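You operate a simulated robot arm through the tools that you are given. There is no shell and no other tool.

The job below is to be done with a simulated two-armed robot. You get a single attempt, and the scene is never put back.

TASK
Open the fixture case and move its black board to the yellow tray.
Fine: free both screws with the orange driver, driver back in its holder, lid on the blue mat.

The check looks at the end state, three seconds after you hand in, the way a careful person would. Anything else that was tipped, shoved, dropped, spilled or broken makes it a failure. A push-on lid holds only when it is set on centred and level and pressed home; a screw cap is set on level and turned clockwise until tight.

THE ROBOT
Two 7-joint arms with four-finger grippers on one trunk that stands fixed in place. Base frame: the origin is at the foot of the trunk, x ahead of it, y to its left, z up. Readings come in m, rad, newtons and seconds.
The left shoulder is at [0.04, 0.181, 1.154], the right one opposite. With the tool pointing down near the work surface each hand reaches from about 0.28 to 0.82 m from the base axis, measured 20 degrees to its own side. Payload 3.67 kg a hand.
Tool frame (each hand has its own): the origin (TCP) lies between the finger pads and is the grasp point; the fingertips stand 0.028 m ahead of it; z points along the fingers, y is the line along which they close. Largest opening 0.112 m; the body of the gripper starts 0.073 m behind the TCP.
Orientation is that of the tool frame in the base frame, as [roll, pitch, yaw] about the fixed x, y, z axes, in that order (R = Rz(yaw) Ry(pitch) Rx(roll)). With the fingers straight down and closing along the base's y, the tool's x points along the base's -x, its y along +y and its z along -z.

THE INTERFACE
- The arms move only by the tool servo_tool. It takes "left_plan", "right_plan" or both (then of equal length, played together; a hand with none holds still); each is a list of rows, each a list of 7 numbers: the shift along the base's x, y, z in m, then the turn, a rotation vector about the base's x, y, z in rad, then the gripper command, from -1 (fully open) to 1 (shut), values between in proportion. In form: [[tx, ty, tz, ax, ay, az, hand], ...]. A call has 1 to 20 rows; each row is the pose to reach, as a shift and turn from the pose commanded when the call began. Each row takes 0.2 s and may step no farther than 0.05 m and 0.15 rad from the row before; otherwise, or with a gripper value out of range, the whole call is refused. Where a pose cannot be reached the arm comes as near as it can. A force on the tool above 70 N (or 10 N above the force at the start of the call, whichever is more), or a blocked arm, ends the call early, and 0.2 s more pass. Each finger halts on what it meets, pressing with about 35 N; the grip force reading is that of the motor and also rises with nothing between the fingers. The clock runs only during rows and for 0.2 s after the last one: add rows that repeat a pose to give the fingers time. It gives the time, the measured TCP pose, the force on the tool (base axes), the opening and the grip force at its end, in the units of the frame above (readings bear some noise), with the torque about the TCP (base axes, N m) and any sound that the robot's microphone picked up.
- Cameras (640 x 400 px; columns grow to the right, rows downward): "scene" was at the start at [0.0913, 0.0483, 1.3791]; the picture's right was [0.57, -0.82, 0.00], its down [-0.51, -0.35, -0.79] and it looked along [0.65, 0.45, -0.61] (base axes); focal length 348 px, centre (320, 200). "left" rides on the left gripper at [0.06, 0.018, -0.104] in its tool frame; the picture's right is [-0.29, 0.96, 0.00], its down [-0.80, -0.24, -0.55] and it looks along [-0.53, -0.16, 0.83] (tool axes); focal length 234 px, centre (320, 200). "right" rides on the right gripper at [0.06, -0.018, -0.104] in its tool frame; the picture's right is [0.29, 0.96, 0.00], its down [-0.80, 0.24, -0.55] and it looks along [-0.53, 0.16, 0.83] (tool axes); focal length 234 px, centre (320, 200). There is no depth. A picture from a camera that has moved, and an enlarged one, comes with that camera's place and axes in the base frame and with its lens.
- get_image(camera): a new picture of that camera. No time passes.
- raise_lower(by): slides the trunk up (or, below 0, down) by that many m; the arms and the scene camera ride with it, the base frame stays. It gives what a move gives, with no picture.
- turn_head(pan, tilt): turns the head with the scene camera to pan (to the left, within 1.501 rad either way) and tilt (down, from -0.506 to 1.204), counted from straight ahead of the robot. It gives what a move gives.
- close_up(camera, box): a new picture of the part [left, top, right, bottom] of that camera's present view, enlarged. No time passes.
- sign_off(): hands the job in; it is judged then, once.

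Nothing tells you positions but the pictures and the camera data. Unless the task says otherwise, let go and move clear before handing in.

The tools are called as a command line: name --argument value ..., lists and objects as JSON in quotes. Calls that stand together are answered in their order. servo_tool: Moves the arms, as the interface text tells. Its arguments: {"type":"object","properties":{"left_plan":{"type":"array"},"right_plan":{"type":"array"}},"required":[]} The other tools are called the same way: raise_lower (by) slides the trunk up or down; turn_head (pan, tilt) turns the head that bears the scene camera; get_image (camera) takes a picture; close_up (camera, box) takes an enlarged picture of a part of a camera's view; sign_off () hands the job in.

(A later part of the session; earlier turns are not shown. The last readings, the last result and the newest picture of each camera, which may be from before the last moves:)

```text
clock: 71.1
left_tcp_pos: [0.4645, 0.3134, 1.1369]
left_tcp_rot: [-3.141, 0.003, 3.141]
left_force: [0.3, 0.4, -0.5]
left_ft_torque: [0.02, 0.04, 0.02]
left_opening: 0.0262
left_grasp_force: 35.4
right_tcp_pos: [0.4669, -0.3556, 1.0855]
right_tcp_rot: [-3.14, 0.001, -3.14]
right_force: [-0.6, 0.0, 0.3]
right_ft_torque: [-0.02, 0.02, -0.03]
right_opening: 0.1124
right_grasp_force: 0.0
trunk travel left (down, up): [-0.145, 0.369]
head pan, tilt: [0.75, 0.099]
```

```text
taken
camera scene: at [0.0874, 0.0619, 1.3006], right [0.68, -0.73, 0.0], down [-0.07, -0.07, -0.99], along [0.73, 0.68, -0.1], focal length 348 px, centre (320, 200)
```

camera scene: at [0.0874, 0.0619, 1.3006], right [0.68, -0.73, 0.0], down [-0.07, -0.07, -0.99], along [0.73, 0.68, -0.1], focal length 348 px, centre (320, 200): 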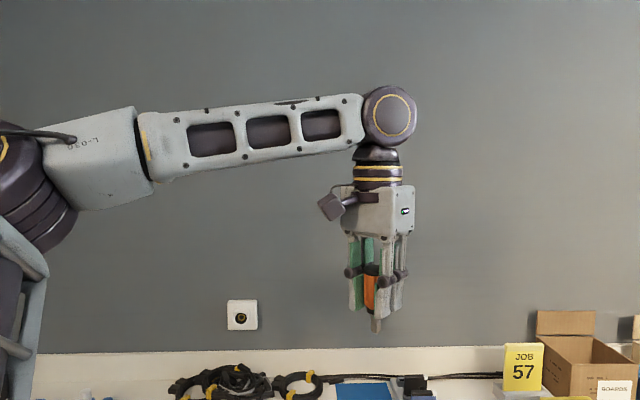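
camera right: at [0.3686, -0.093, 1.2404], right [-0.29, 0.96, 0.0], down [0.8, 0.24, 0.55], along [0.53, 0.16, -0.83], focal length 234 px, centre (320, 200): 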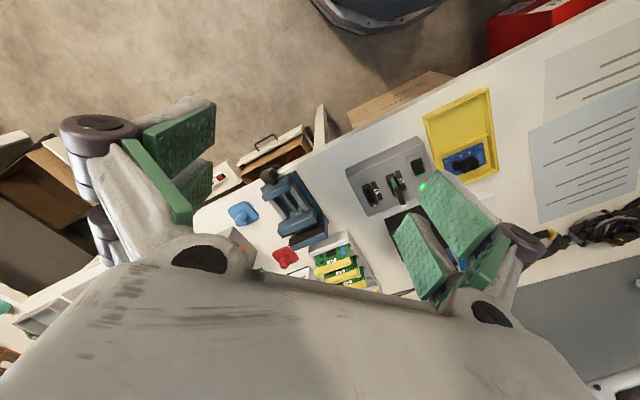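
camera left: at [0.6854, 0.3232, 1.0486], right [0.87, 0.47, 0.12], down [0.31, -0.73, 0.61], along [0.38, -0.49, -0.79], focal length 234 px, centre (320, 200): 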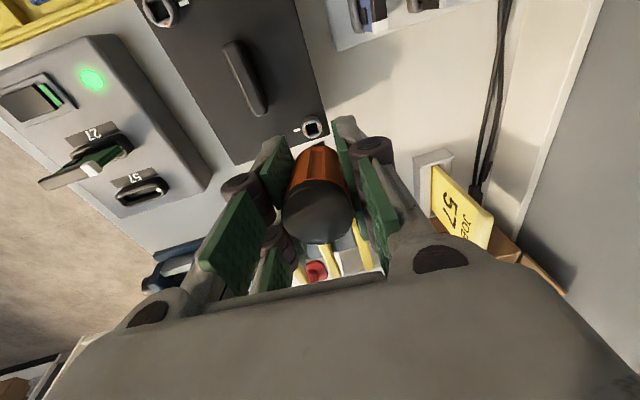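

Now I'll roll the left hand about the forward axis (fingers toward the robot's right) to pull the elbow down.

servo_tool --left_plan '[[0, 0, 0, -0.14, 0, 0, 1], [0, 0, 0, -0.28, 0, 0, 1], [0, 0, 0, -0.42, 0, 0, 1], [0, 0, 0, -0.56, 0, 0, 1], [0, 0, 0, -0.7, 0, 0, 1], [0, 0, 0, -0.84, 0, 0, 1], [0, 0, 0, -0.98, 0, 0, 1], [0, 0, 0, -1.12, 0, 0, 1]]'

get_image --camera "scene"

```text
clock: 72.9
left_tcp_pos: [0.4673, 0.3137, 1.1367]
left_tcp_rot: [-2.02, 0.0, -3.14]
left_force: [0.4, -0.1, -0.3]
left_ft_torque: [0.03, 0.04, -0.02]
left_opening: 0.026
left_grasp_force: 35.1
right_tcp_pos: [0.4667, -0.355, 1.0857]
right_tcp_rot: [-3.14, 0.002, -3.141]
right_force: [0.3, 1.2, 0.5]
right_ft_torque: [-0.03, -0.02, -0.02]
right_opening: 0.1119
right_grasp_force: 0.1
trunk travel left (down, up): [-0.145, 0.369]
head pan, tilt: [0.75, 0.099]
```

```text
taken
camera scene: at [0.0879, 0.0632, 1.3004], right [0.68, -0.73, 0.0], down [-0.07, -0.07, -0.99], along [0.73, 0.68, -0.1], focal length 348 px, centre (320, 200)
```

scene: 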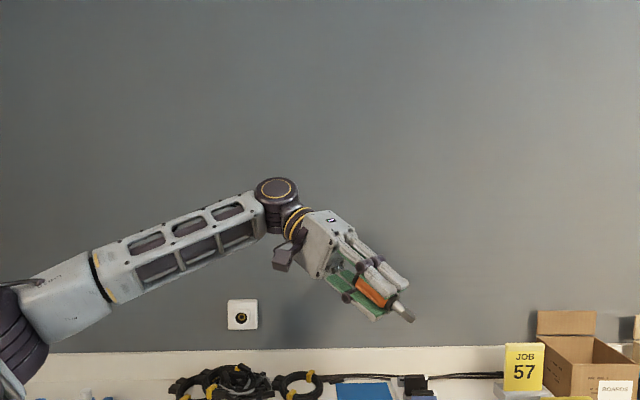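

servo_tool --left_plan '[[0, -0.02, 0, -0.14, 0, 0, 1], [0, -0.04, 0, -0.28, 0, 0, 1], [0, -0.06, 0, -0.42, 0, 0, 1], [0, -0.1, 0, -0.42, 0, 0, 1], [0, -0.14, 0, -0.42, 0, 0, 1], [0, -0.18, 0, -0.42, 0, 0, 1], [0, -0.22, 0, -0.42, 0, 0, 1]]'

get_image --camera "scene"

```text
clock: 74.5
left_tcp_pos: [0.4456, 0.0963, 1.1594]
left_tcp_rot: [-1.736, 0.009, -3.051]
left_force: [0.4, 0.5, -0.4]
left_ft_torque: [0.02, -0.01, 0.02]
left_opening: 0.0263
left_grasp_force: 34.6
left hand out of reach, approached as far as the arm can: row 2, 3, 4, 5, 6, 7
right_tcp_pos: [0.4664, -0.3551, 1.0846]
right_tcp_rot: [3.139, -0.001, 3.141]
right_force: [-0.3, -0.3, 0.5]
right_ft_torque: [0.01, 0.03, -0.01]
right_opening: 0.112
right_grasp_force: 0.1
trunk travel left (down, up): [-0.145, 0.369]
head pan, tilt: [0.75, 0.099]
```

```text
taken
camera scene: at [0.0872, 0.0609, 1.3007], right [0.68, -0.73, 0.0], down [-0.07, -0.07, -1.0], along [0.73, 0.68, -0.1], focal length 348 px, centre (320, 200)
```

scene: 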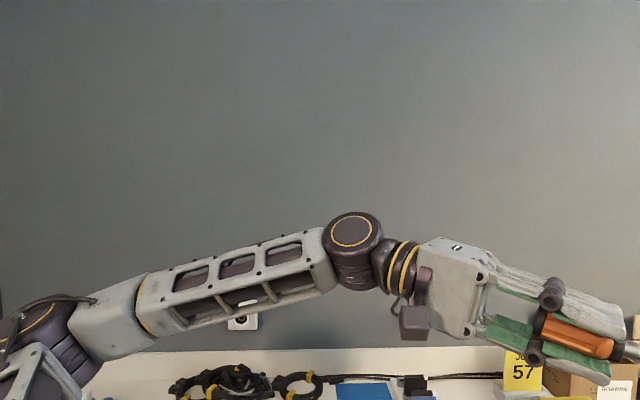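

servo_tool --left_plan '[[0, 0.02, 0, 0.14, 0, 0, 1], [0, 0.04, 0, 0.28, 0, 0, 1], [0, 0.06, 0, 0.42, 0, 0, 1], [0, 0.06, 0, 0.56, 0, 0, 1], [0, 0.06, 0, 0.7, 0, 0, 1], [0, 0.06, 0, 0.84, 0, 0, 1], [0, 0.06, 0, 0.98, 0, 0, 1], [0, 0.06, 0, 1.12, 0, 0, 1], [0, 0.06, 0, 1.26, 0, 0, 1], [0, 0.06, 0, 1.4, 0, 0, 1]]'

get_image --camera "scene"

```text
clock: 76.7
left_tcp_pos: [0.444, 0.1583, 1.1609]
left_tcp_rot: [-3.14, 0.089, -3.137]
left_force: [-1.0, 0.6, -1.3]
left_ft_torque: [0.04, 0.03, -0.02]
left_opening: 0.0263
left_grasp_force: 34.5
right_tcp_pos: [0.4663, -0.3558, 1.0841]
right_tcp_rot: [3.141, -0.001, 3.141]
right_force: [-0.4, 0.4, -0.8]
right_ft_torque: [0.02, 0.02, 0.01]
right_opening: 0.1121
right_grasp_force: 0.1
trunk travel left (down, up): [-0.145, 0.369]
head pan, tilt: [0.75, 0.099]
```

```text
taken
camera scene: at [0.0873, 0.0606, 1.3007], right [0.68, -0.73, 0.0], down [-0.07, -0.07, -1.0], along [0.73, 0.68, -0.1], focal length 348 px, centre (320, 200)
```

scene: 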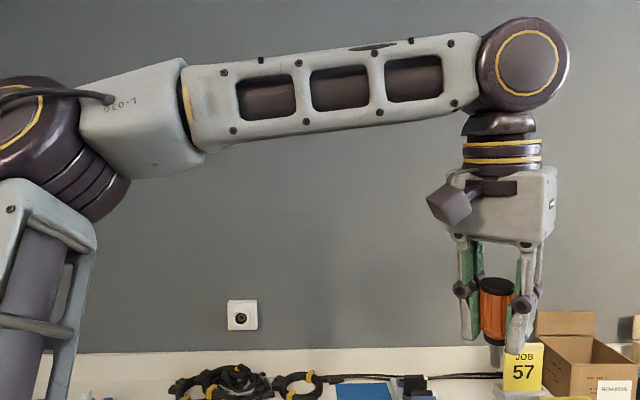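

servo_tool --left_plan '[[0.02, 0.01, -0.02, 0, 0.045, 0, 1], [0.04, 0.02, -0.05, 0, 0.089, 0, 1], [0.075, 0.035, -0.08, 0, 0.089, 0, 1], [0.11, 0.05, -0.11, 0, 0.089, 0, 1], [0.145, 0.065, -0.14, 0, 0.089, 0, 1], [0.18, 0.075, -0.17, 0, 0.089, 0, 1], [0.22, 0.085, -0.18, 0, 0.089, 0, 1], [0.26, 0.095, -0.19, 0, 0.089, 0, 1], [0.297, 0.1, -0.19, 0, 0.089, 0, 1]]'

get_image --camera "scene"

```text
clock: 78.7
left_tcp_pos: [0.6995, 0.276, 0.9649]
left_tcp_rot: [-3.137, 0.005, -3.135]
left_force: [-0.5, 0.3, -0.8]
left_ft_torque: [0.01, -0.06, -0.03]
left_opening: 0.0261
left_grasp_force: 34.5
left hand out of reach, approached as far as the arm can: row 8, 9
right_tcp_pos: [0.4666, -0.3552, 1.0862]
right_tcp_rot: [-3.141, 0.0, -3.142]
right_force: [0.2, -0.3, 0.0]
right_ft_torque: [0.01, -0.03, 0.02]
right_opening: 0.1121
right_grasp_force: 0.0
trunk travel left (down, up): [-0.145, 0.369]
head pan, tilt: [0.75, 0.099]
```

```text
taken
camera scene: at [0.0867, 0.062, 1.3007], right [0.68, -0.73, 0.0], down [-0.07, -0.07, -1.0], along [0.73, 0.68, -0.1], focal length 348 px, centre (320, 200)
```

scene: 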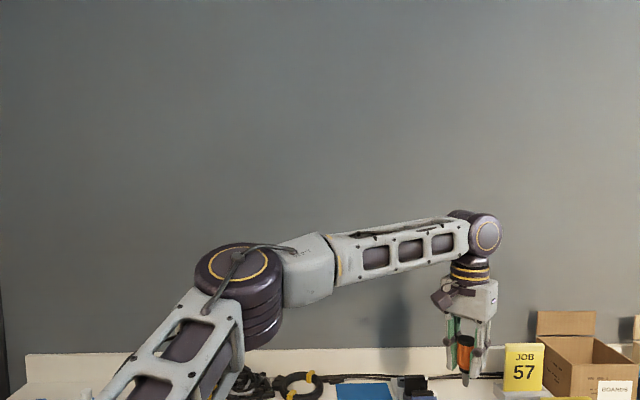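

servo_tool --left_plan '[[0.045, -0.015, 0, 0, 0, 0, 1], [0.09, -0.02, 0, 0, 0, 0, 1], [0.135, -0.025, 0, 0, 0, 0, 1], [0.18, -0.03, 0, 0, 0, 0, 1]]'

```text
clock: 79.7
left_tcp_pos: [0.7074, 0.2928, 0.9505]
left_tcp_rot: [-3.138, 0.002, -3.134]
left_force: [-0.6, 0.2, -1.3]
left_ft_torque: [-0.02, 0.03, 0.01]
left_opening: 0.026
left_grasp_force: 35.0
left hand out of reach, approached as far as the arm can: row 1, 2, 3, 4
right_tcp_pos: [0.4658, -0.3551, 1.0848]
right_tcp_rot: [3.141, 0.0, 3.141]
right_force: [-0.3, -0.6, 0.7]
right_ft_torque: [-0.01, 0.0, -0.01]
right_opening: 0.1119
right_grasp_force: 0.0
trunk travel left (down, up): [-0.145, 0.369]
head pan, tilt: [0.75, 0.099]
```

servo_tool --left_plan '[[-0.04, 0.0, 0.02, 0, 0, 0, 1], [-0.08, 0.0, 0.045, 0, 0, 0, 1], [-0.12, 0.01, 0.07, 0, 0, 0, 1], [-0.16, 0.02, 0.095, -0.1, 0, 0, 1], [-0.2, 0.02, 0.12, -0.23, 0, 0, 1], [-0.24, 0.02, 0.145, -0.37, 0, 0, 1], [-0.24, 0.02, 0.17, -0.51, 0, 0, 1], [-0.24, 0.02, 0.19, -0.65, 0, 0, 1], [-0.24, 0.02, 0.19, -0.79, 0, 0, 1], [-0.24, 0.02, 0.19, -0.93, 0, 0, 1], [-0.24, 0.02, 0.19, -1.07, 0, 0, 1], [-0.24, 0.02, 0.19, -1.2, 0, 0, 1], [-0.24, 0.02, 0.19, -1.3, 0, 0, 1]]'

servo_tool --left_plan '[[0, 0, 0, 0, 0, 0.14, 1], [0, 0, 0, 0, 0, 0.28, 1], [0, 0, 0, 0, 0, 0.42, 1], [0, 0, 0, 0, 0, 0.56, 1], [0, 0, 0, 0, 0, 0.7, 1], [0, 0, 0, 0, 0, 0.84, 1], [0, 0, 0, 0, 0, 0.98, 1], [0, 0, 0, 0, 0, 1.12, 1], [0, 0, 0, 0, 0, 1.26, 1], [0, 0, 0, 0, 0, 1.4, 1], [0, 0, 0, 0, 0, 1.54, 1]]'

get_image --camera "scene"

```text
clock: 82.7
left_tcp_pos: [0.4435, 0.3121, 1.2111]
left_tcp_rot: [-1.872, 0.158, -3.119]
left_force: [1.1, -0.5, -0.1]
left_ft_torque: [0.03, 0.02, -0.01]
left_opening: 0.0264
left_grasp_force: 34.7
right_tcp_pos: [0.4665, -0.3556, 1.0842]
right_tcp_rot: [-3.141, 0.001, 3.141]
right_force: [0.3, -0.8, 0.6]
right_ft_torque: [0.0, -0.02, -0.01]
right_opening: 0.112
right_grasp_force: 0.1
trunk travel left (down, up): [-0.145, 0.369]
head pan, tilt: [0.75, 0.099]
stopped in row 13 (left hand): the arm was blocked; the commanded pose is now the measured one
```

```text
clock: 85.1
left_tcp_pos: [0.4433, 0.3105, 1.2127]
left_tcp_rot: [-1.87, 0.158, -1.579]
left_force: [0.1, -0.4, 0.0]
left_ft_torque: [0.03, 0.02, 0.0]
left_opening: 0.026
left_grasp_force: 35.2
right_tcp_pos: [0.4663, -0.3568, 1.0853]
right_tcp_rot: [3.14, 0.0, 3.141]
right_force: [-0.4, -0.8, -0.1]
right_ft_torque: [0.01, -0.01, 0.01]
right_opening: 0.1121
right_grasp_force: 0.0
trunk travel left (down, up): [-0.145, 0.369]
head pan, tilt: [0.75, 0.099]
```

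```text
taken
camera scene: at [0.0871, 0.061, 1.3007], right [0.68, -0.73, 0.0], down [-0.07, -0.07, -1.0], along [0.73, 0.68, -0.1], focal length 348 px, centre (320, 200)
```

scene: 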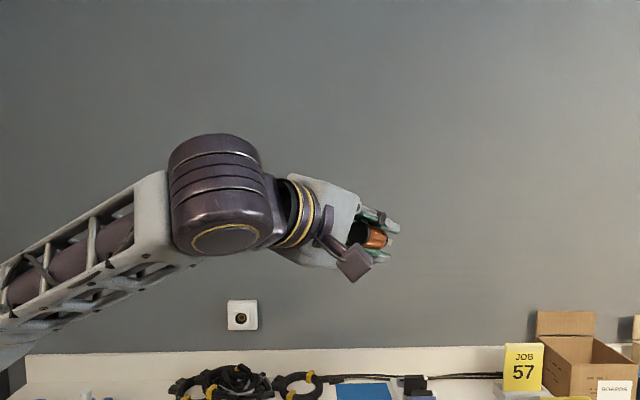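

servo_tool --left_plan '[[0.02, 0, -0.01, -0.007, 0.14, 0, 1], [0.04, 0, -0.02, -0.013, 0.28, 0, 1], [0.06, 0, -0.03, -0.02, 0.42, 0, 1], [0.08, 0, -0.04, -0.027, 0.56, 0, 1], [0.1, 0, -0.05, -0.034, 0.7, 0, 1], [0.12, 0, -0.06, -0.04, 0.84, 0, 1], [0.13, 0, -0.08, -0.047, 0.98, 0, 1], [0.14, 0, -0.1, -0.054, 1.12, 0, 1], [0.15, 0, -0.12, -0.06, 1.26, 0, 1], [0.15, 0, -0.13, -0.061, 1.273, 0, 1]]'

get_image --camera "scene"

```text
clock: 87.3
left_tcp_pos: [0.5925, 0.3105, 1.0821]
left_tcp_rot: [-3.139, -0.008, -1.691]
left_force: [-1.0, 0.5, -0.2]
left_ft_torque: [0.02, -0.02, 0.0]
left_opening: 0.0264
left_grasp_force: 35.4
right_tcp_pos: [0.4675, -0.3556, 1.0855]
right_tcp_rot: [-3.141, -0.001, 3.141]
right_force: [-0.3, 0.7, -0.5]
right_ft_torque: [-0.05, -0.01, 0.01]
right_opening: 0.1118
right_grasp_force: 0.0
trunk travel left (down, up): [-0.145, 0.369]
head pan, tilt: [0.75, 0.099]
```

```text
taken
camera scene: at [0.0865, 0.0623, 1.3006], right [0.68, -0.73, 0.0], down [-0.07, -0.07, -1.0], along [0.73, 0.68, -0.1], focal length 348 px, centre (320, 200)
```

scene: 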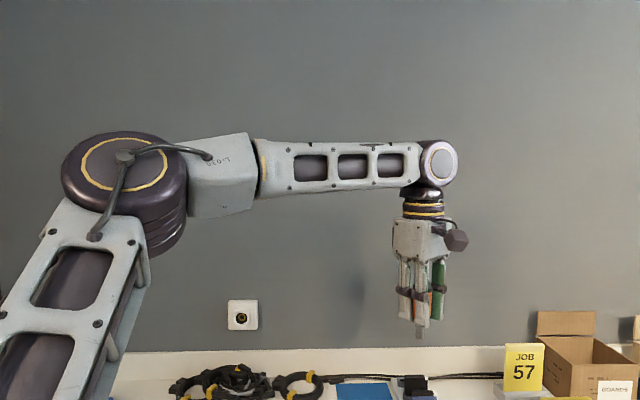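

The elbow posture looks fixed for this arm, but tilting the hand buys reach. My plan is to regrip the upright driver with the hand leaning about its closing axis, so the driver stays vertical while the wrist sits further in. First I'll test that this reaches the far screw at a safe height.

servo_tool --left_plan '[[0, 0, 0, 0, 0, -0.1425, 1], [0, 0, 0, 0, 0, -0.285, 1], [0, 0, 0, 0, 0, -0.4275, 1], [0, 0, 0, 0, 0, -0.57, 1], [0, 0, 0, 0, 0, -0.7125, 1], [0, 0, 0, 0, 0, -0.855, 1], [0, 0, 0, 0, 0, -0.9975, 1], [0, 0, 0, 0, 0, -1.14, 1], [0, 0, 0, 0, 0, -1.2825, 1], [0, 0, 0, 0, 0, -1.425, 1], [0, 0, 0, 0, 0, -1.5675, 1], [0, 0, 0, 0, 0, -1.71, 1], [0, 0, 0, 0, 0, -1.8525, 1], [0, 0, 0, 0, 0, -1.995, 1], [0, 0, 0, 0, 0, -2.1375, 1], [0, 0, 0, 0, 0, -2.28, 1], [0, 0, 0, 0, 0, -2.4225, 1], [0, 0, 0, 0, 0, -2.565, 1], [0, 0, 0, 0, 0, -2.707, 1]]'

servo_tool --left_plan '[[0.02, -0.01, -0.02, -0.1, -0.033, 0, 1], [0.04, -0.02, -0.04, -0.2, -0.066, 0, 1], [0.06, -0.03, -0.06, -0.304, -0.099, 0, 1], [0.09, -0.035, -0.08, -0.304, -0.099, 0, 1], [0.12, -0.045, -0.1, -0.304, -0.099, 0, 1], [0.15, -0.052, -0.12, -0.304, -0.099, 0, 1], [0.15, -0.052, -0.127, -0.304, -0.099, 0, 1]]'

```text
clock: 91.3
left_tcp_pos: [0.5941, 0.3117, 1.081]
left_tcp_rot: [-3.137, -0.008, 1.883]
left_force: [-0.2, 0.3, -0.6]
left_ft_torque: [0.01, -0.03, 0.0]
left_opening: 0.026
left_grasp_force: 35.1
right_tcp_pos: [0.4663, -0.355, 1.0857]
right_tcp_rot: [3.141, 0.002, 3.141]
right_force: [0.2, 0.1, -0.4]
right_ft_torque: [0.02, -0.01, 0.0]
right_opening: 0.112
right_grasp_force: 0.1
trunk travel left (down, up): [-0.145, 0.369]
head pan, tilt: [0.75, 0.099]
```

```text
clock: 92.9
left_tcp_pos: [0.7373, 0.2607, 0.9543]
left_tcp_rot: [3.141, 0.314, 1.887]
left_force: [-0.1, 0.2, -0.3]
left_ft_torque: [0.03, -0.01, 0.04]
left_opening: 0.0263
left_grasp_force: 35.0
left hand out of reach, approached as far as the arm can: row 6, 7
right_tcp_pos: [0.4657, -0.3559, 1.0857]
right_tcp_rot: [3.141, 0.0, 3.141]
right_force: [-0.4, 0.0, 0.2]
right_ft_torque: [0.04, 0.01, -0.01]
right_opening: 0.1122
right_grasp_force: 0.1
trunk travel left (down, up): [-0.145, 0.369]
head pan, tilt: [0.75, 0.099]
```

servo_tool --left_plan '[[0.002, -0.001, 0, 0, 0, 0.14, 1], [0.004, -0.002, 0, 0, 0, 0.28, 1], [0.006, -0.003, 0, 0, 0, 0.42, 1], [0.006, -0.003, 0, 0, 0, 0.56, 1], [0.006, -0.003, 0, 0, 0, 0.7, 1], [0.006, -0.003, 0, 0, 0, 0.84, 1], [0.006, -0.003, 0, 0, 0, 0.98, 1], [0.006, -0.003, 0, 0, 0, 1.12, 1], [0.006, -0.003, 0, 0, 0, 1.26, 1], [0.006, -0.003, 0, 0, 0, 1.4, 1], [0.006, -0.003, 0, 0, 0, 1.54, 1], [0.006, -0.003, 0, 0, 0, 1.68, 1], [0.006, -0.003, 0, 0, 0, 1.8, 1]]'

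```text
clock: 95.7
left_tcp_pos: [0.7369, 0.2631, 0.9537]
left_tcp_rot: [-3.138, 0.314, -2.596]
left_force: [1.0, -0.5, -1.3]
left_ft_torque: [-0.01, 0.02, 0.01]
left_opening: 0.0262
left_grasp_force: 35.1
left hand out of reach, approached as far as the arm can: row 13
right_tcp_pos: [0.4671, -0.3551, 1.0845]
right_tcp_rot: [-3.141, 0.0, -3.141]
right_force: [1.2, -0.5, 0.1]
right_ft_torque: [0.0, -0.01, -0.02]
right_opening: 0.112
right_grasp_force: 0.1
trunk travel left (down, up): [-0.145, 0.369]
head pan, tilt: [0.75, 0.099]
```

The tilt works, and a lean of about 0.42 rad gives enough turning range. I'll return to the holder, put the driver back upright, and regrip it with that lean.

servo_tool --left_plan '[[-0.015, 0.01, 0.01, 0, 0, -0.14, 1], [-0.03, 0.02, 0.02, 0, 0, -0.28, 1], [-0.045, 0.03, 0.02, 0, 0, -0.42, 1], [-0.06, 0.04, 0.02, 0, 0, -0.56, 1], [-0.075, 0.05, 0.02, 0, 0, -0.7, 1], [-0.09, 0.06, 0.02, 0, 0, -0.84, 1], [-0.105, 0.07, 0.02, 0, 0, -0.98, 1], [-0.12, 0.08, 0.02, 0, 0, -1.12, 1], [-0.135, 0.09, 0.02, 0, 0, -1.26, 1], [-0.157, 0.104, 0.02, 0, 0, -1.4, 1], [-0.157, 0.104, 0.02, 0, 0, -1.411, 1]]'

servo_tool --left_plan '[[0, 0, 0, 0.1, 0.084, 0, 1], [0, 0, 0, 0.2, 0.168, 0, 1], [0, 0, 0, 0.3, 0.252, 0, 1], [0, 0, 0, 0.3, 0.252, 0, 1]]'

turn_head --pan 0.55 --tilt 0.6

get_image --camera "scene"

get_image --camera "left"

```text
clock: 98.1
left_tcp_pos: [0.5802, 0.3646, 0.975]
left_tcp_rot: [-3.139, 0.314, 2.272]
left_force: [0.3, 0.5, -0.1]
left_ft_torque: [0.02, 0.02, -0.01]
left_opening: 0.0262
left_grasp_force: 35.1
right_tcp_pos: [0.4667, -0.3552, 1.0854]
right_tcp_rot: [-3.14, 0.0, -3.141]
right_force: [-0.4, -0.5, -0.3]
right_ft_torque: [0.03, 0.0, 0.05]
right_opening: 0.1119
right_grasp_force: 0.1
trunk travel left (down, up): [-0.145, 0.369]
head pan, tilt: [0.75, 0.099]
```

```text
clock: 99.1
left_tcp_pos: [0.5791, 0.3662, 0.9743]
left_tcp_rot: [-3.139, -0.081, 2.273]
left_force: [0.0, 0.8, -1.2]
left_ft_torque: [-0.01, 0.02, -0.02]
left_opening: 0.0263
left_grasp_force: 34.8
right_tcp_pos: [0.4659, -0.3541, 1.086]
right_tcp_rot: [-3.141, 0.001, -3.141]
right_force: [-0.1, -1.2, 0.0]
right_ft_torque: [-0.01, -0.01, 0.02]
right_opening: 0.112
right_grasp_force: 0.1
trunk travel left (down, up): [-0.145, 0.369]
head pan, tilt: [0.75, 0.099]
```

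```text
clock: 100.1
left_tcp_pos: [0.5788, 0.3646, 0.9752]
left_tcp_rot: [-3.141, -0.078, 2.274]
left_force: [-0.9, 0.4, 0.0]
left_ft_torque: [-0.01, 0.04, 0.01]
left_opening: 0.0264
left_grasp_force: 34.7
right_tcp_pos: [0.4671, -0.3554, 1.0858]
right_tcp_rot: [-3.141, 0.0, -3.141]
right_force: [-0.3, 0.5, 0.0]
right_ft_torque: [0.01, -0.01, -0.03]
right_opening: 0.1121
right_grasp_force: 0.0
trunk travel left (down, up): [-0.145, 0.369]
head pan, tilt: [0.55, 0.6]
```

```text
taken
camera scene: at [0.0954, 0.0456, 1.2545], right [0.52, -0.85, 0.0], down [-0.48, -0.3, -0.83], along [0.7, 0.43, -0.56], focal length 348 px, centre (320, 200)
```

scene: 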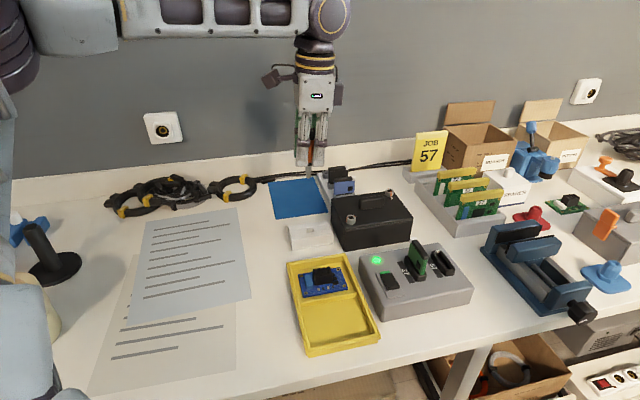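

```text
taken
camera left: at [0.5598, 0.417, 1.0817], right [0.92, 0.4, -0.02], down [0.36, -0.79, 0.49], along [0.18, -0.46, -0.87], focal length 234 px, centre (320, 200)
```

left: 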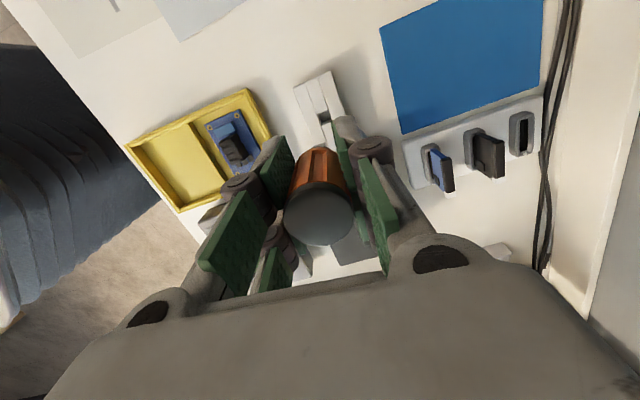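

close_up --camera "scene" --box '[285, 110, 345, 190]'

close_up --camera "left" --box '[280, 60, 370, 160]'

close_up --camera "left" --box '[300, 100, 350, 150]'

```text
5.00 times, centred on (315, 150) of scene
camera zoom: at [0.0954, 0.0456, 1.2545], right [0.52, -0.85, 0.0], down [-0.48, -0.3, -0.83], along [0.7, 0.43, -0.56], focal length 1738 px, centre (345, 450)
```

zoom: 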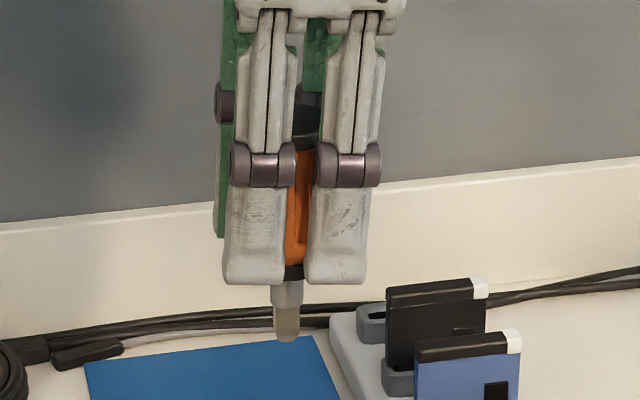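

```text
4.00 times, centred on (325, 110) of left
camera zoom: at [0.5598, 0.417, 1.0817], right [0.92, 0.4, -0.02], down [0.36, -0.79, 0.49], along [0.18, -0.46, -0.87], focal length 937 px, centre (300, 560)
```

zoom: 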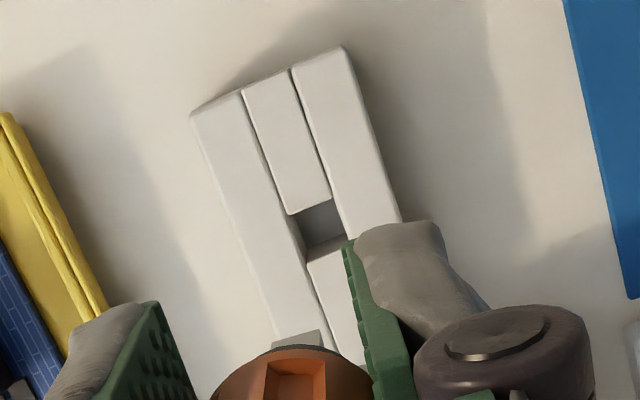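

```text
8.00 times, centred on (325, 125) of left
camera zoom: at [0.5598, 0.417, 1.0817], right [0.92, 0.4, -0.02], down [0.36, -0.79, 0.49], along [0.18, -0.46, -0.87], focal length 1873 px, centre (280, 800)
```

zoom: 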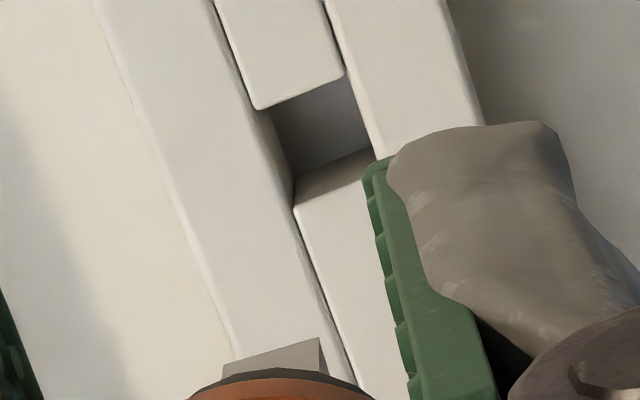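

servo_tool --left_plan '[[0.0015, 0.0005, -0.03, 0, 0, 0.08, 1], [0.0015, 0.0005, -0.07, 0, 0, 0.08, 1], [0.0015, 0.0005, -0.1, 0, 0, 0.08, 1], [0.0015, 0.0005, -0.118, 0, 0, 0.08, 1], [0.0015, 0.0005, -0.118, 0, 0, 0.08, 1]]'

close_up --camera "left" --box '[290, 90, 360, 160]'

close_up --camera "scene" --box '[285, 170, 345, 260]'

```text
clock: 101.3
left_tcp_pos: [0.5816, 0.3653, 0.8553]
left_tcp_rot: [3.141, -0.08, 2.355]
left_force: [0.1, -0.3, -1.1]
left_ft_torque: [-0.01, 0.0, 0.0]
left_opening: 0.026
left_grasp_force: 35.3
right_tcp_pos: [0.4658, -0.3559, 1.0853]
right_tcp_rot: [-3.14, -0.001, -3.141]
right_force: [0.5, 0.2, -0.2]
right_ft_torque: [-0.02, -0.01, 0.0]
right_opening: 0.1121
right_grasp_force: 0.1
trunk travel left (down, up): [-0.145, 0.369]
head pan, tilt: [0.55, 0.6]
```

```text
5.71 times, centred on (325, 125) of left
camera zoom: at [0.5585, 0.4151, 0.9636], right [0.88, 0.47, -0.02], down [0.42, -0.76, 0.49], along [0.21, -0.44, -0.87], focal length 1338 px, centre (291, 629)
```

zoom: 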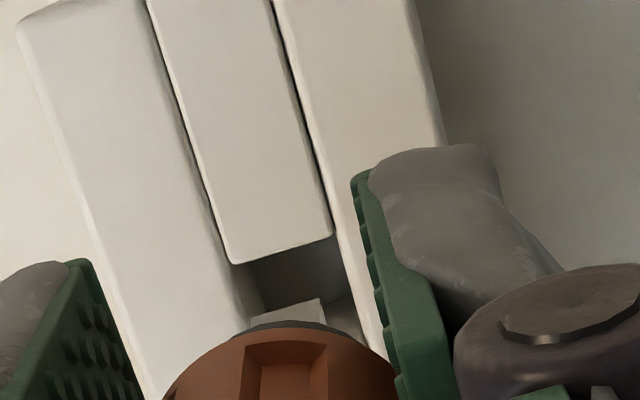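

```text
4.44 times, centred on (315, 215) of scene
camera zoom: at [0.0953, 0.0453, 1.2545], right [0.52, -0.85, 0.0], down [-0.48, -0.3, -0.83], along [0.7, 0.43, -0.57], focal length 1545 px, centre (342, 133)
```

zoom: 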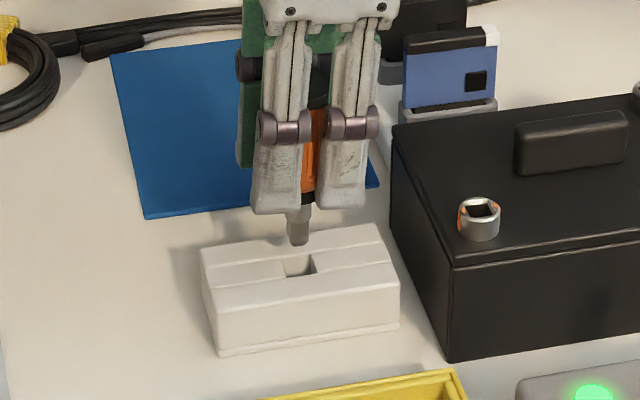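

servo_tool --left_plan '[[0, 0, -0.01, 0, 0, 0, 1], [0, 0, -0.02, 0, 0, 0, 1], [0, 0, -0.028, 0, 0, 0, 1], [0, 0, -0.034, 0, 0, 0, 1], [0, 0, -0.034, 0, 0, 0, 1]]'

close_up --camera "scene" --box '[285, 170, 345, 260]'

```text
clock: 102.5
left_tcp_pos: [0.5812, 0.3662, 0.8223]
left_tcp_rot: [-3.141, -0.08, 2.355]
left_force: [0.2, 0.2, -0.8]
left_ft_torque: [-0.04, 0.02, 0.0]
left_opening: 0.0262
left_grasp_force: 35.1
right_tcp_pos: [0.466, -0.3549, 1.0856]
right_tcp_rot: [3.14, 0.0, -3.14]
right_force: [0.0, 1.0, 0.3]
right_ft_torque: [0.0, 0.0, -0.02]
right_opening: 0.1121
right_grasp_force: 0.1
trunk travel left (down, up): [-0.145, 0.369]
head pan, tilt: [0.55, 0.6]
```

```text
4.44 times, centred on (315, 215) of scene
camera zoom: at [0.0954, 0.0454, 1.2544], right [0.52, -0.85, 0.0], down [-0.48, -0.3, -0.82], along [0.7, 0.43, -0.57], focal length 1545 px, centre (342, 133)
```

zoom: 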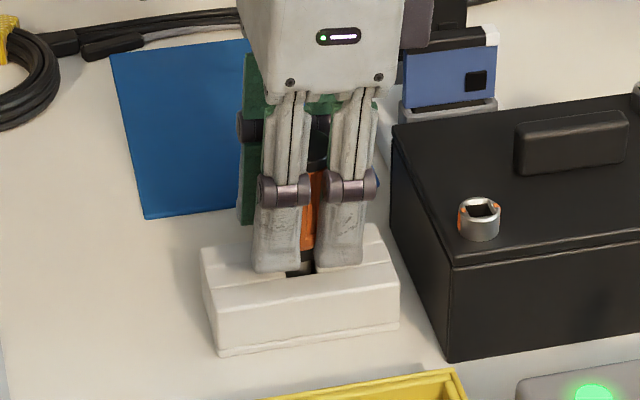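

servo_tool --left_plan '[[0, 0, -0.003, 0, 0, 0, 1], [0, 0, -0.005, 0, 0, 0, 1], [0, 0, -0.005, 0, 0, 0, 1]]'

```text
clock: 103.3
left_tcp_pos: [0.5803, 0.3657, 0.8189]
left_tcp_rot: [-3.142, -0.077, 2.352]
left_force: [-0.3, 0.8, 3.6]
left_ft_torque: [0.05, 0.0, -0.04]
left_opening: 0.0263
left_grasp_force: 34.8
right_tcp_pos: [0.4656, -0.3548, 1.0854]
right_tcp_rot: [-3.141, -0.001, -3.141]
right_force: [-0.4, -0.3, -0.1]
right_ft_torque: [-0.01, -0.02, -0.04]
right_opening: 0.112
right_grasp_force: 0.1
trunk travel left (down, up): [-0.145, 0.369]
head pan, tilt: [0.55, 0.6]
```

servo_tool --left_plan '[[0, 0, 0, 0, 0, 0, 0.45], [0, 0, 0, 0, 0, 0, 0.3], [0, 0, 0, 0, 0, 0, 0.0], [0, 0, 0, 0, 0, 0, -0.3], [0, 0, 0, 0, 0, 0, -0.3]]'

close_up --camera "left" --box '[220, 60, 420, 260]'

close_up --camera "scene" --box '[285, 170, 345, 260]'

```text
clock: 104.5
left_tcp_pos: [0.5801, 0.3668, 0.8173]
left_tcp_rot: [-3.141, -0.08, 2.354]
left_force: [-0.1, -0.6, 0.0]
left_ft_torque: [0.03, 0.01, -0.01]
left_opening: 0.0729
left_grasp_force: 0.0
right_tcp_pos: [0.4679, -0.3549, 1.0853]
right_tcp_rot: [-3.141, -0.001, 3.141]
right_force: [-0.3, -0.1, 0.2]
right_ft_torque: [-0.01, 0.0, 0.0]
right_opening: 0.112
right_grasp_force: 0.0
trunk travel left (down, up): [-0.145, 0.369]
head pan, tilt: [0.55, 0.6]
```

```text
2.00 times, centred on (320, 160) of left
camera zoom: at [0.5578, 0.4157, 0.9248], right [0.88, 0.47, -0.02], down [0.42, -0.76, 0.49], along [0.21, -0.44, -0.87], focal length 468 px, centre (320, 280)
```

zoom: 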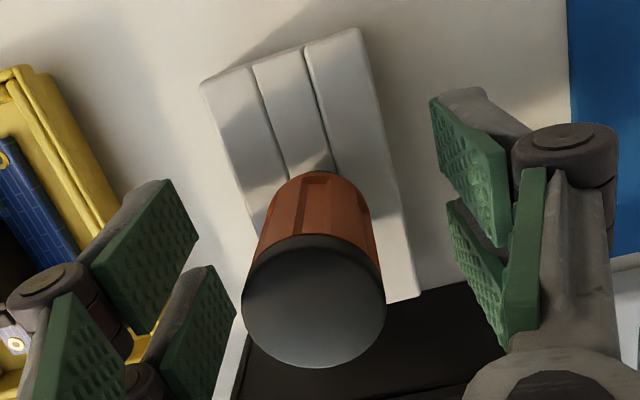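

```text
4.44 times, centred on (315, 215) of scene
camera zoom: at [0.0954, 0.0454, 1.2544], right [0.52, -0.85, 0.0], down [-0.48, -0.3, -0.82], along [0.7, 0.43, -0.57], focal length 1545 px, centre (342, 133)
```

zoom: 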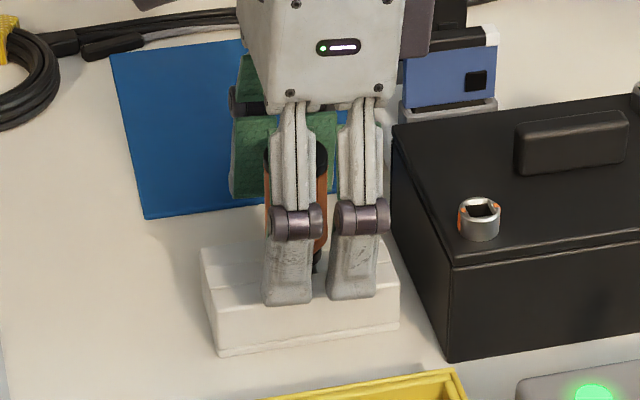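

The driver stands seated in the holder. With the fingers open around it, I'll re-orient the hand (yaw, then lean about the closing axis) and grip again.

servo_tool --left_plan '[[0, 0, 0.003, 0, 0, -0.13, -0.3], [0, 0, 0.005, 0, 0, -0.26, -0.3], [0, 0, 0.005, 0, 0, -0.39, -0.3], [0, 0, 0.005, 0, 0, -0.504, -0.3], [0, 0, 0.005, 0, 0, -0.504, -0.3]]'

servo_tool --left_plan '[[0, 0, 0, -0.12, -0.0345, 0, -0.3], [0, 0, 0, -0.24, -0.069, 0, -0.3], [0, 0, 0, -0.36, -0.1035, 0, -0.3], [0, 0, 0, -0.4807, -0.1378, 0, -0.3], [0, 0, 0, -0.4807, -0.1378, 0, -0.3]]'

get_image --camera "left"

close_up --camera "scene" --box '[275, 160, 355, 260]'

```text
clock: 105.7
left_tcp_pos: [0.5797, 0.3664, 0.8223]
left_tcp_rot: [3.141, -0.078, 1.849]
left_force: [0.5, 0.3, 0.6]
left_ft_torque: [0.02, 0.0, -0.02]
left_opening: 0.0725
left_grasp_force: 0.0
right_tcp_pos: [0.4666, -0.3545, 1.0851]
right_tcp_rot: [-3.141, -0.001, -3.141]
right_force: [-1.1, 0.9, 0.0]
right_ft_torque: [-0.02, 0.04, -0.03]
right_opening: 0.112
right_grasp_force: 0.0
trunk travel left (down, up): [-0.145, 0.369]
head pan, tilt: [0.55, 0.6]
```

```text
clock: 106.9
left_tcp_pos: [0.5817, 0.3656, 0.8224]
left_tcp_rot: [-3.141, 0.423, 1.851]
left_force: [1.0, -0.8, -0.2]
left_ft_torque: [-0.01, -0.04, -0.02]
left_opening: 0.0729
left_grasp_force: 0.1
right_tcp_pos: [0.4671, -0.3547, 1.0856]
right_tcp_rot: [3.141, -0.001, -3.142]
right_force: [0.5, -0.1, 0.4]
right_ft_torque: [0.01, -0.06, -0.03]
right_opening: 0.1117
right_grasp_force: 0.1
trunk travel left (down, up): [-0.145, 0.369]
head pan, tilt: [0.55, 0.6]
```

```text
taken
camera left: at [0.5721, 0.4648, 0.892], right [0.99, 0.01, 0.12], down [-0.09, -0.55, 0.83], along [0.07, -0.84, -0.54], focal length 234 px, centre (320, 200)
```

left: 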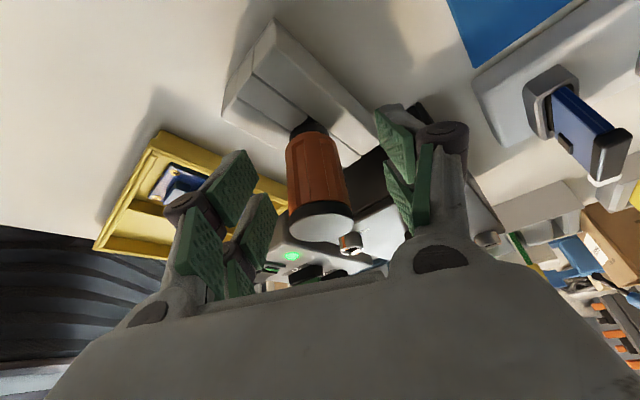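

```text
4.00 times, centred on (315, 210) of scene
camera zoom: at [0.0955, 0.0449, 1.2545], right [0.52, -0.85, 0.0], down [-0.48, -0.29, -0.83], along [0.7, 0.43, -0.56], focal length 1390 px, centre (340, 160)
```

zoom: 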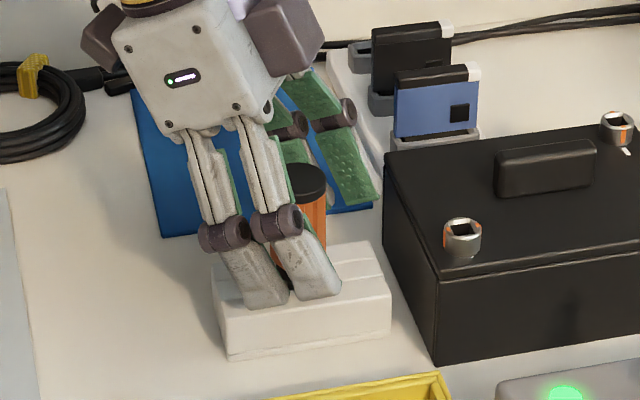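

servo_tool --left_plan '[[0, 0, 0, 0, 0, 0, 0.0], [0, 0, 0, 0, 0, 0, 0.3], [0, 0, 0, 0, 0, 0, 0.45], [0, 0, 0, 0, 0, 0, 0.6], [0, 0, 0, 0, 0, 0, 1], [0, 0, 0, 0, 0, 0, 1], [0, 0, 0, 0, 0, 0, 1]]'

get_image --camera "left"

close_up --camera "scene" --box '[275, 160, 355, 260]'

```text
clock: 108.5
left_tcp_pos: [0.5809, 0.3668, 0.8217]
left_tcp_rot: [-3.14, 0.42, 1.85]
left_force: [0.0, -0.8, -0.4]
left_ft_torque: [-0.02, 0.05, -0.01]
left_opening: 0.0285
left_grasp_force: 34.6
right_tcp_pos: [0.4675, -0.3553, 1.0859]
right_tcp_rot: [3.141, -0.001, 3.14]
right_force: [0.1, -0.2, -0.1]
right_ft_torque: [-0.01, -0.02, 0.03]
right_opening: 0.1122
right_grasp_force: 0.1
trunk travel left (down, up): [-0.145, 0.369]
head pan, tilt: [0.55, 0.6]
```

```text
taken
camera left: at [0.572, 0.4652, 0.8919], right [0.99, 0.01, 0.12], down [-0.09, -0.55, 0.83], along [0.07, -0.84, -0.54], focal length 234 px, centre (320, 200)
```

left: 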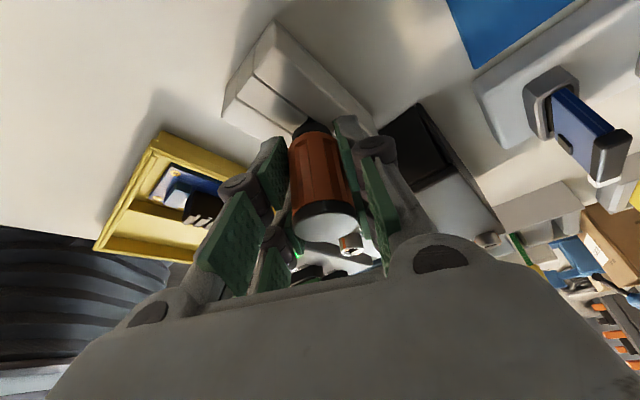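

```text
4.00 times, centred on (315, 210) of scene
camera zoom: at [0.0954, 0.0454, 1.2544], right [0.52, -0.85, 0.0], down [-0.48, -0.3, -0.82], along [0.7, 0.43, -0.57], focal length 1390 px, centre (340, 160)
```

zoom: 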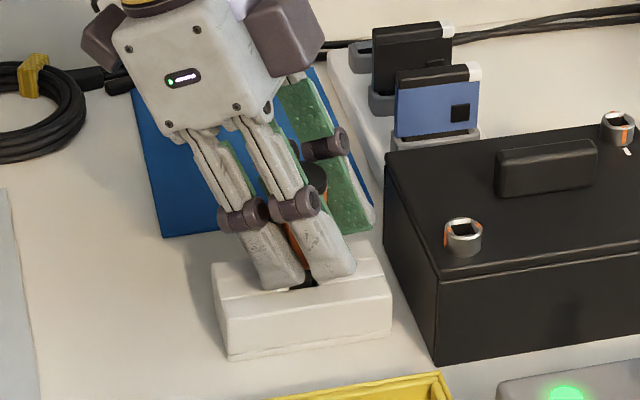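

servo_tool --left_plan '[[0, 0, 0.02, 0, 0, 0, 1], [0, 0, 0.05, 0, 0, 0, 1], [0, 0, 0.09, 0, 0, 0, 1], [0, 0, 0.13, 0, 0, 0, 1], [0, 0, 0.17, 0, 0, 0, 1], [0, 0, 0.2, 0, 0, 0, 1]]'

close_up --camera "left" --box '[240, 60, 400, 260]'

get_image --camera "scene"

```text
clock: 109.9
left_tcp_pos: [0.5795, 0.3674, 1.0247]
left_tcp_rot: [-3.14, 0.42, 1.85]
left_force: [0.8, 0.4, -1.1]
left_ft_torque: [-0.01, 0.0, 0.0]
left_opening: 0.0284
left_grasp_force: 35.3
right_tcp_pos: [0.4665, -0.3562, 1.0869]
right_tcp_rot: [3.141, 0.0, 3.14]
right_force: [0.1, 0.1, 0.2]
right_ft_torque: [-0.02, -0.01, -0.01]
right_opening: 0.1119
right_grasp_force: 0.0
trunk travel left (down, up): [-0.145, 0.369]
head pan, tilt: [0.55, 0.6]
```

```text
2.00 times, centred on (320, 160) of left
camera zoom: at [0.5714, 0.466, 1.0929], right [0.99, 0.01, 0.12], down [-0.09, -0.55, 0.83], along [0.07, -0.84, -0.54], focal length 468 px, centre (320, 280)
```

zoom: 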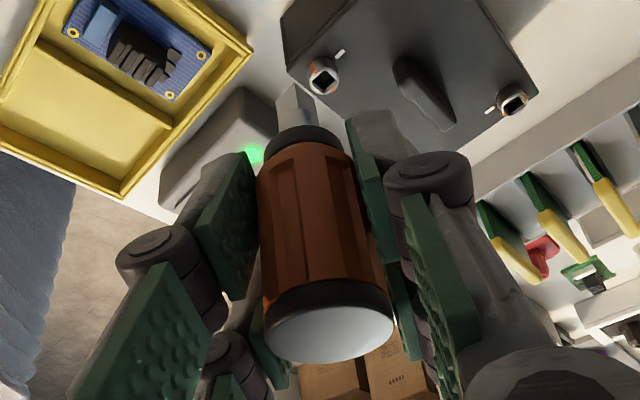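

```text
taken
camera scene: at [0.0952, 0.0452, 1.2545], right [0.52, -0.85, 0.0], down [-0.48, -0.3, -0.83], along [0.7, 0.43, -0.56], focal length 348 px, centre (320, 200)
```

scene: 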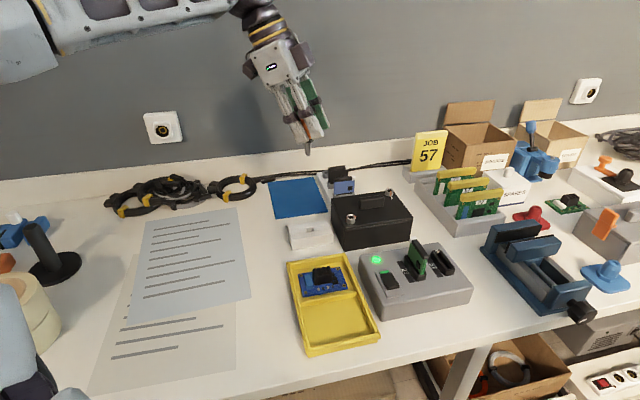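

Gripped with the lean, and the driver is vertical. I'll lower the trunk a bit more, then move over the far screw.

raise_lower --by -0.07

close_up --camera "scene" --box '[260, 70, 340, 170]'

```text
clock: 111.0
left_tcp_pos: [0.5811, 0.3672, 0.9525]
left_tcp_rot: [3.141, 0.421, 1.851]
left_force: [0.0, -0.2, -0.5]
left_ft_torque: [-0.03, -0.02, 0.0]
left_opening: 0.0283
left_grasp_force: 35.8
right_tcp_pos: [0.4659, -0.3555, 1.0138]
right_tcp_rot: [-3.141, -0.001, 3.141]
right_force: [-0.4, 0.5, 0.3]
right_ft_torque: [0.02, 0.0, 0.04]
right_opening: 0.1119
right_grasp_force: 0.1
trunk travel left (down, up): [-0.075, 0.439]
head pan, tilt: [0.55, 0.6]
```

```text
4.00 times, centred on (300, 120) of scene
camera zoom: at [0.0951, 0.0455, 1.1834], right [0.52, -0.85, 0.0], down [-0.48, -0.3, -0.83], along [0.7, 0.43, -0.56], focal length 1390 px, centre (400, 520)
```

zoom: 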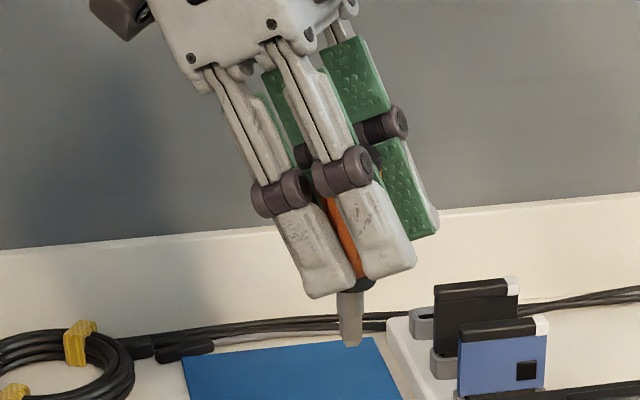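

servo_tool --left_plan '[[0.035, -0.023, 0, 0, 0, 0.02, 1], [0.07, -0.046, 0, 0, 0, 0.05, 1], [0.105, -0.07, 0, 0, 0, 0.08, 1], [0.135, -0.09, 0, 0, 0, 0.1, 1], [0.16, -0.107, 0, 0, 0, 0.1, 1], [0.162, -0.109, -0.02, 0, 0, 0.1, 1], [0.162, -0.109, -0.04, 0, 0, 0.1, 1], [0.162, -0.109, -0.04, 0, 0, 0.1, 1]]'

get_image --camera "left"

get_image --camera "scene"

```text
clock: 112.8
left_tcp_pos: [0.7439, 0.2573, 0.9117]
left_tcp_rot: [-3.141, 0.422, 1.95]
left_force: [-0.6, 0.7, -0.2]
left_ft_torque: [-0.01, 0.03, -0.03]
left_opening: 0.0285
left_grasp_force: 35.1
right_tcp_pos: [0.4646, -0.354, 1.0133]
right_tcp_rot: [-3.141, -0.001, -3.141]
right_force: [0.0, 0.1, 0.0]
right_ft_torque: [0.01, 0.01, -0.01]
right_opening: 0.1121
right_grasp_force: 0.1
trunk travel left (down, up): [-0.075, 0.439]
head pan, tilt: [0.55, 0.6]
```

```text
taken
camera left: at [0.7242, 0.3549, 0.9816], right [0.99, 0.11, 0.12], down [-0.04, -0.55, 0.83], along [0.16, -0.82, -0.54], focal length 234 px, centre (320, 200)
```

left: 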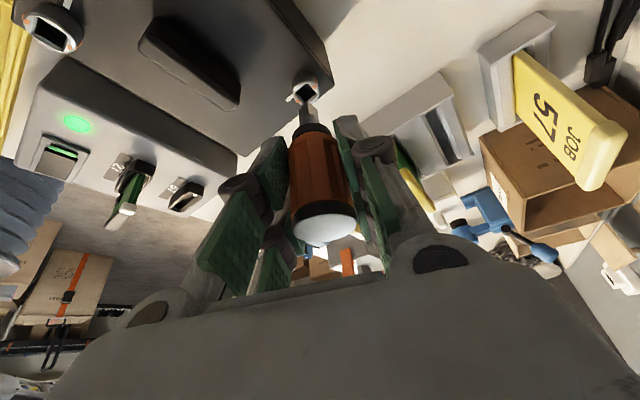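

```text
taken
camera scene: at [0.0951, 0.0452, 1.1834], right [0.52, -0.85, 0.0], down [-0.48, -0.3, -0.83], along [0.7, 0.43, -0.56], focal length 348 px, centre (320, 200)
```

scene: 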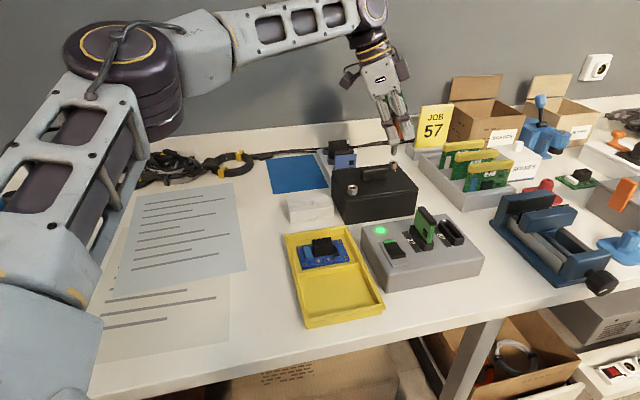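

Reached, and the bit is right above the far screw. I'll zoom in to fine-align.

close_up --camera "left" --box '[280, 70, 340, 140]'

close_up --camera "scene" --box '[375, 135, 415, 175]'

get_image --camera "right"

```text
5.71 times, centred on (310, 105) of left
camera zoom: at [0.7242, 0.3549, 0.9816], right [0.99, 0.11, 0.12], down [-0.04, -0.55, 0.83], along [0.16, -0.82, -0.54], focal length 1338 px, centre (377, 743)
```

zoom: 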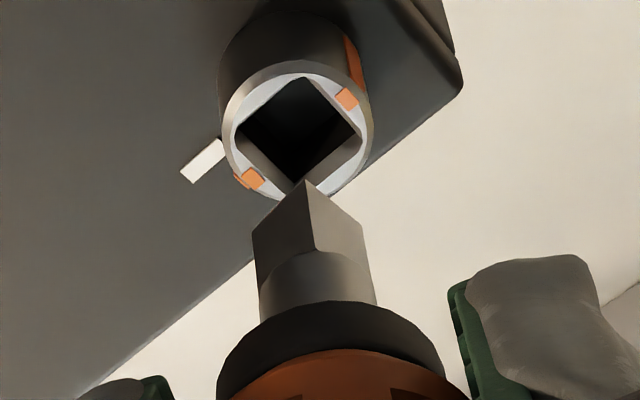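

```text
10.00 times, centred on (395, 155) of scene
camera zoom: at [0.0951, 0.0452, 1.1834], right [0.52, -0.85, 0.0], down [-0.48, -0.3, -0.83], along [0.7, 0.43, -0.56], focal length 3476 px, centre (-430, 650)
```

zoom: 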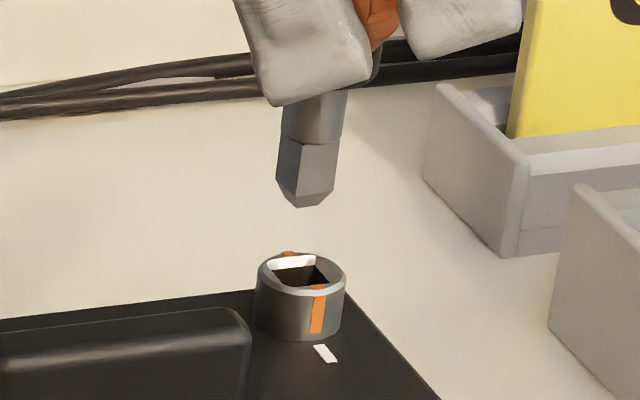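

```text
taken
camera right: at [0.4069, -0.3738, 1.1178], right [-0.29, 0.96, 0.0], down [0.8, 0.24, 0.55], along [0.53, 0.16, -0.83], focal length 234 px, centre (320, 200)
```

right: 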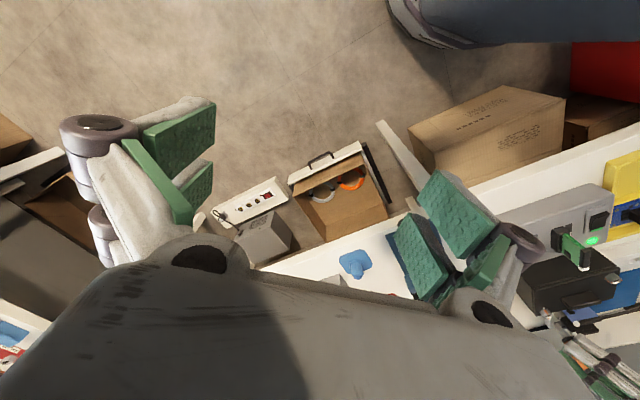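

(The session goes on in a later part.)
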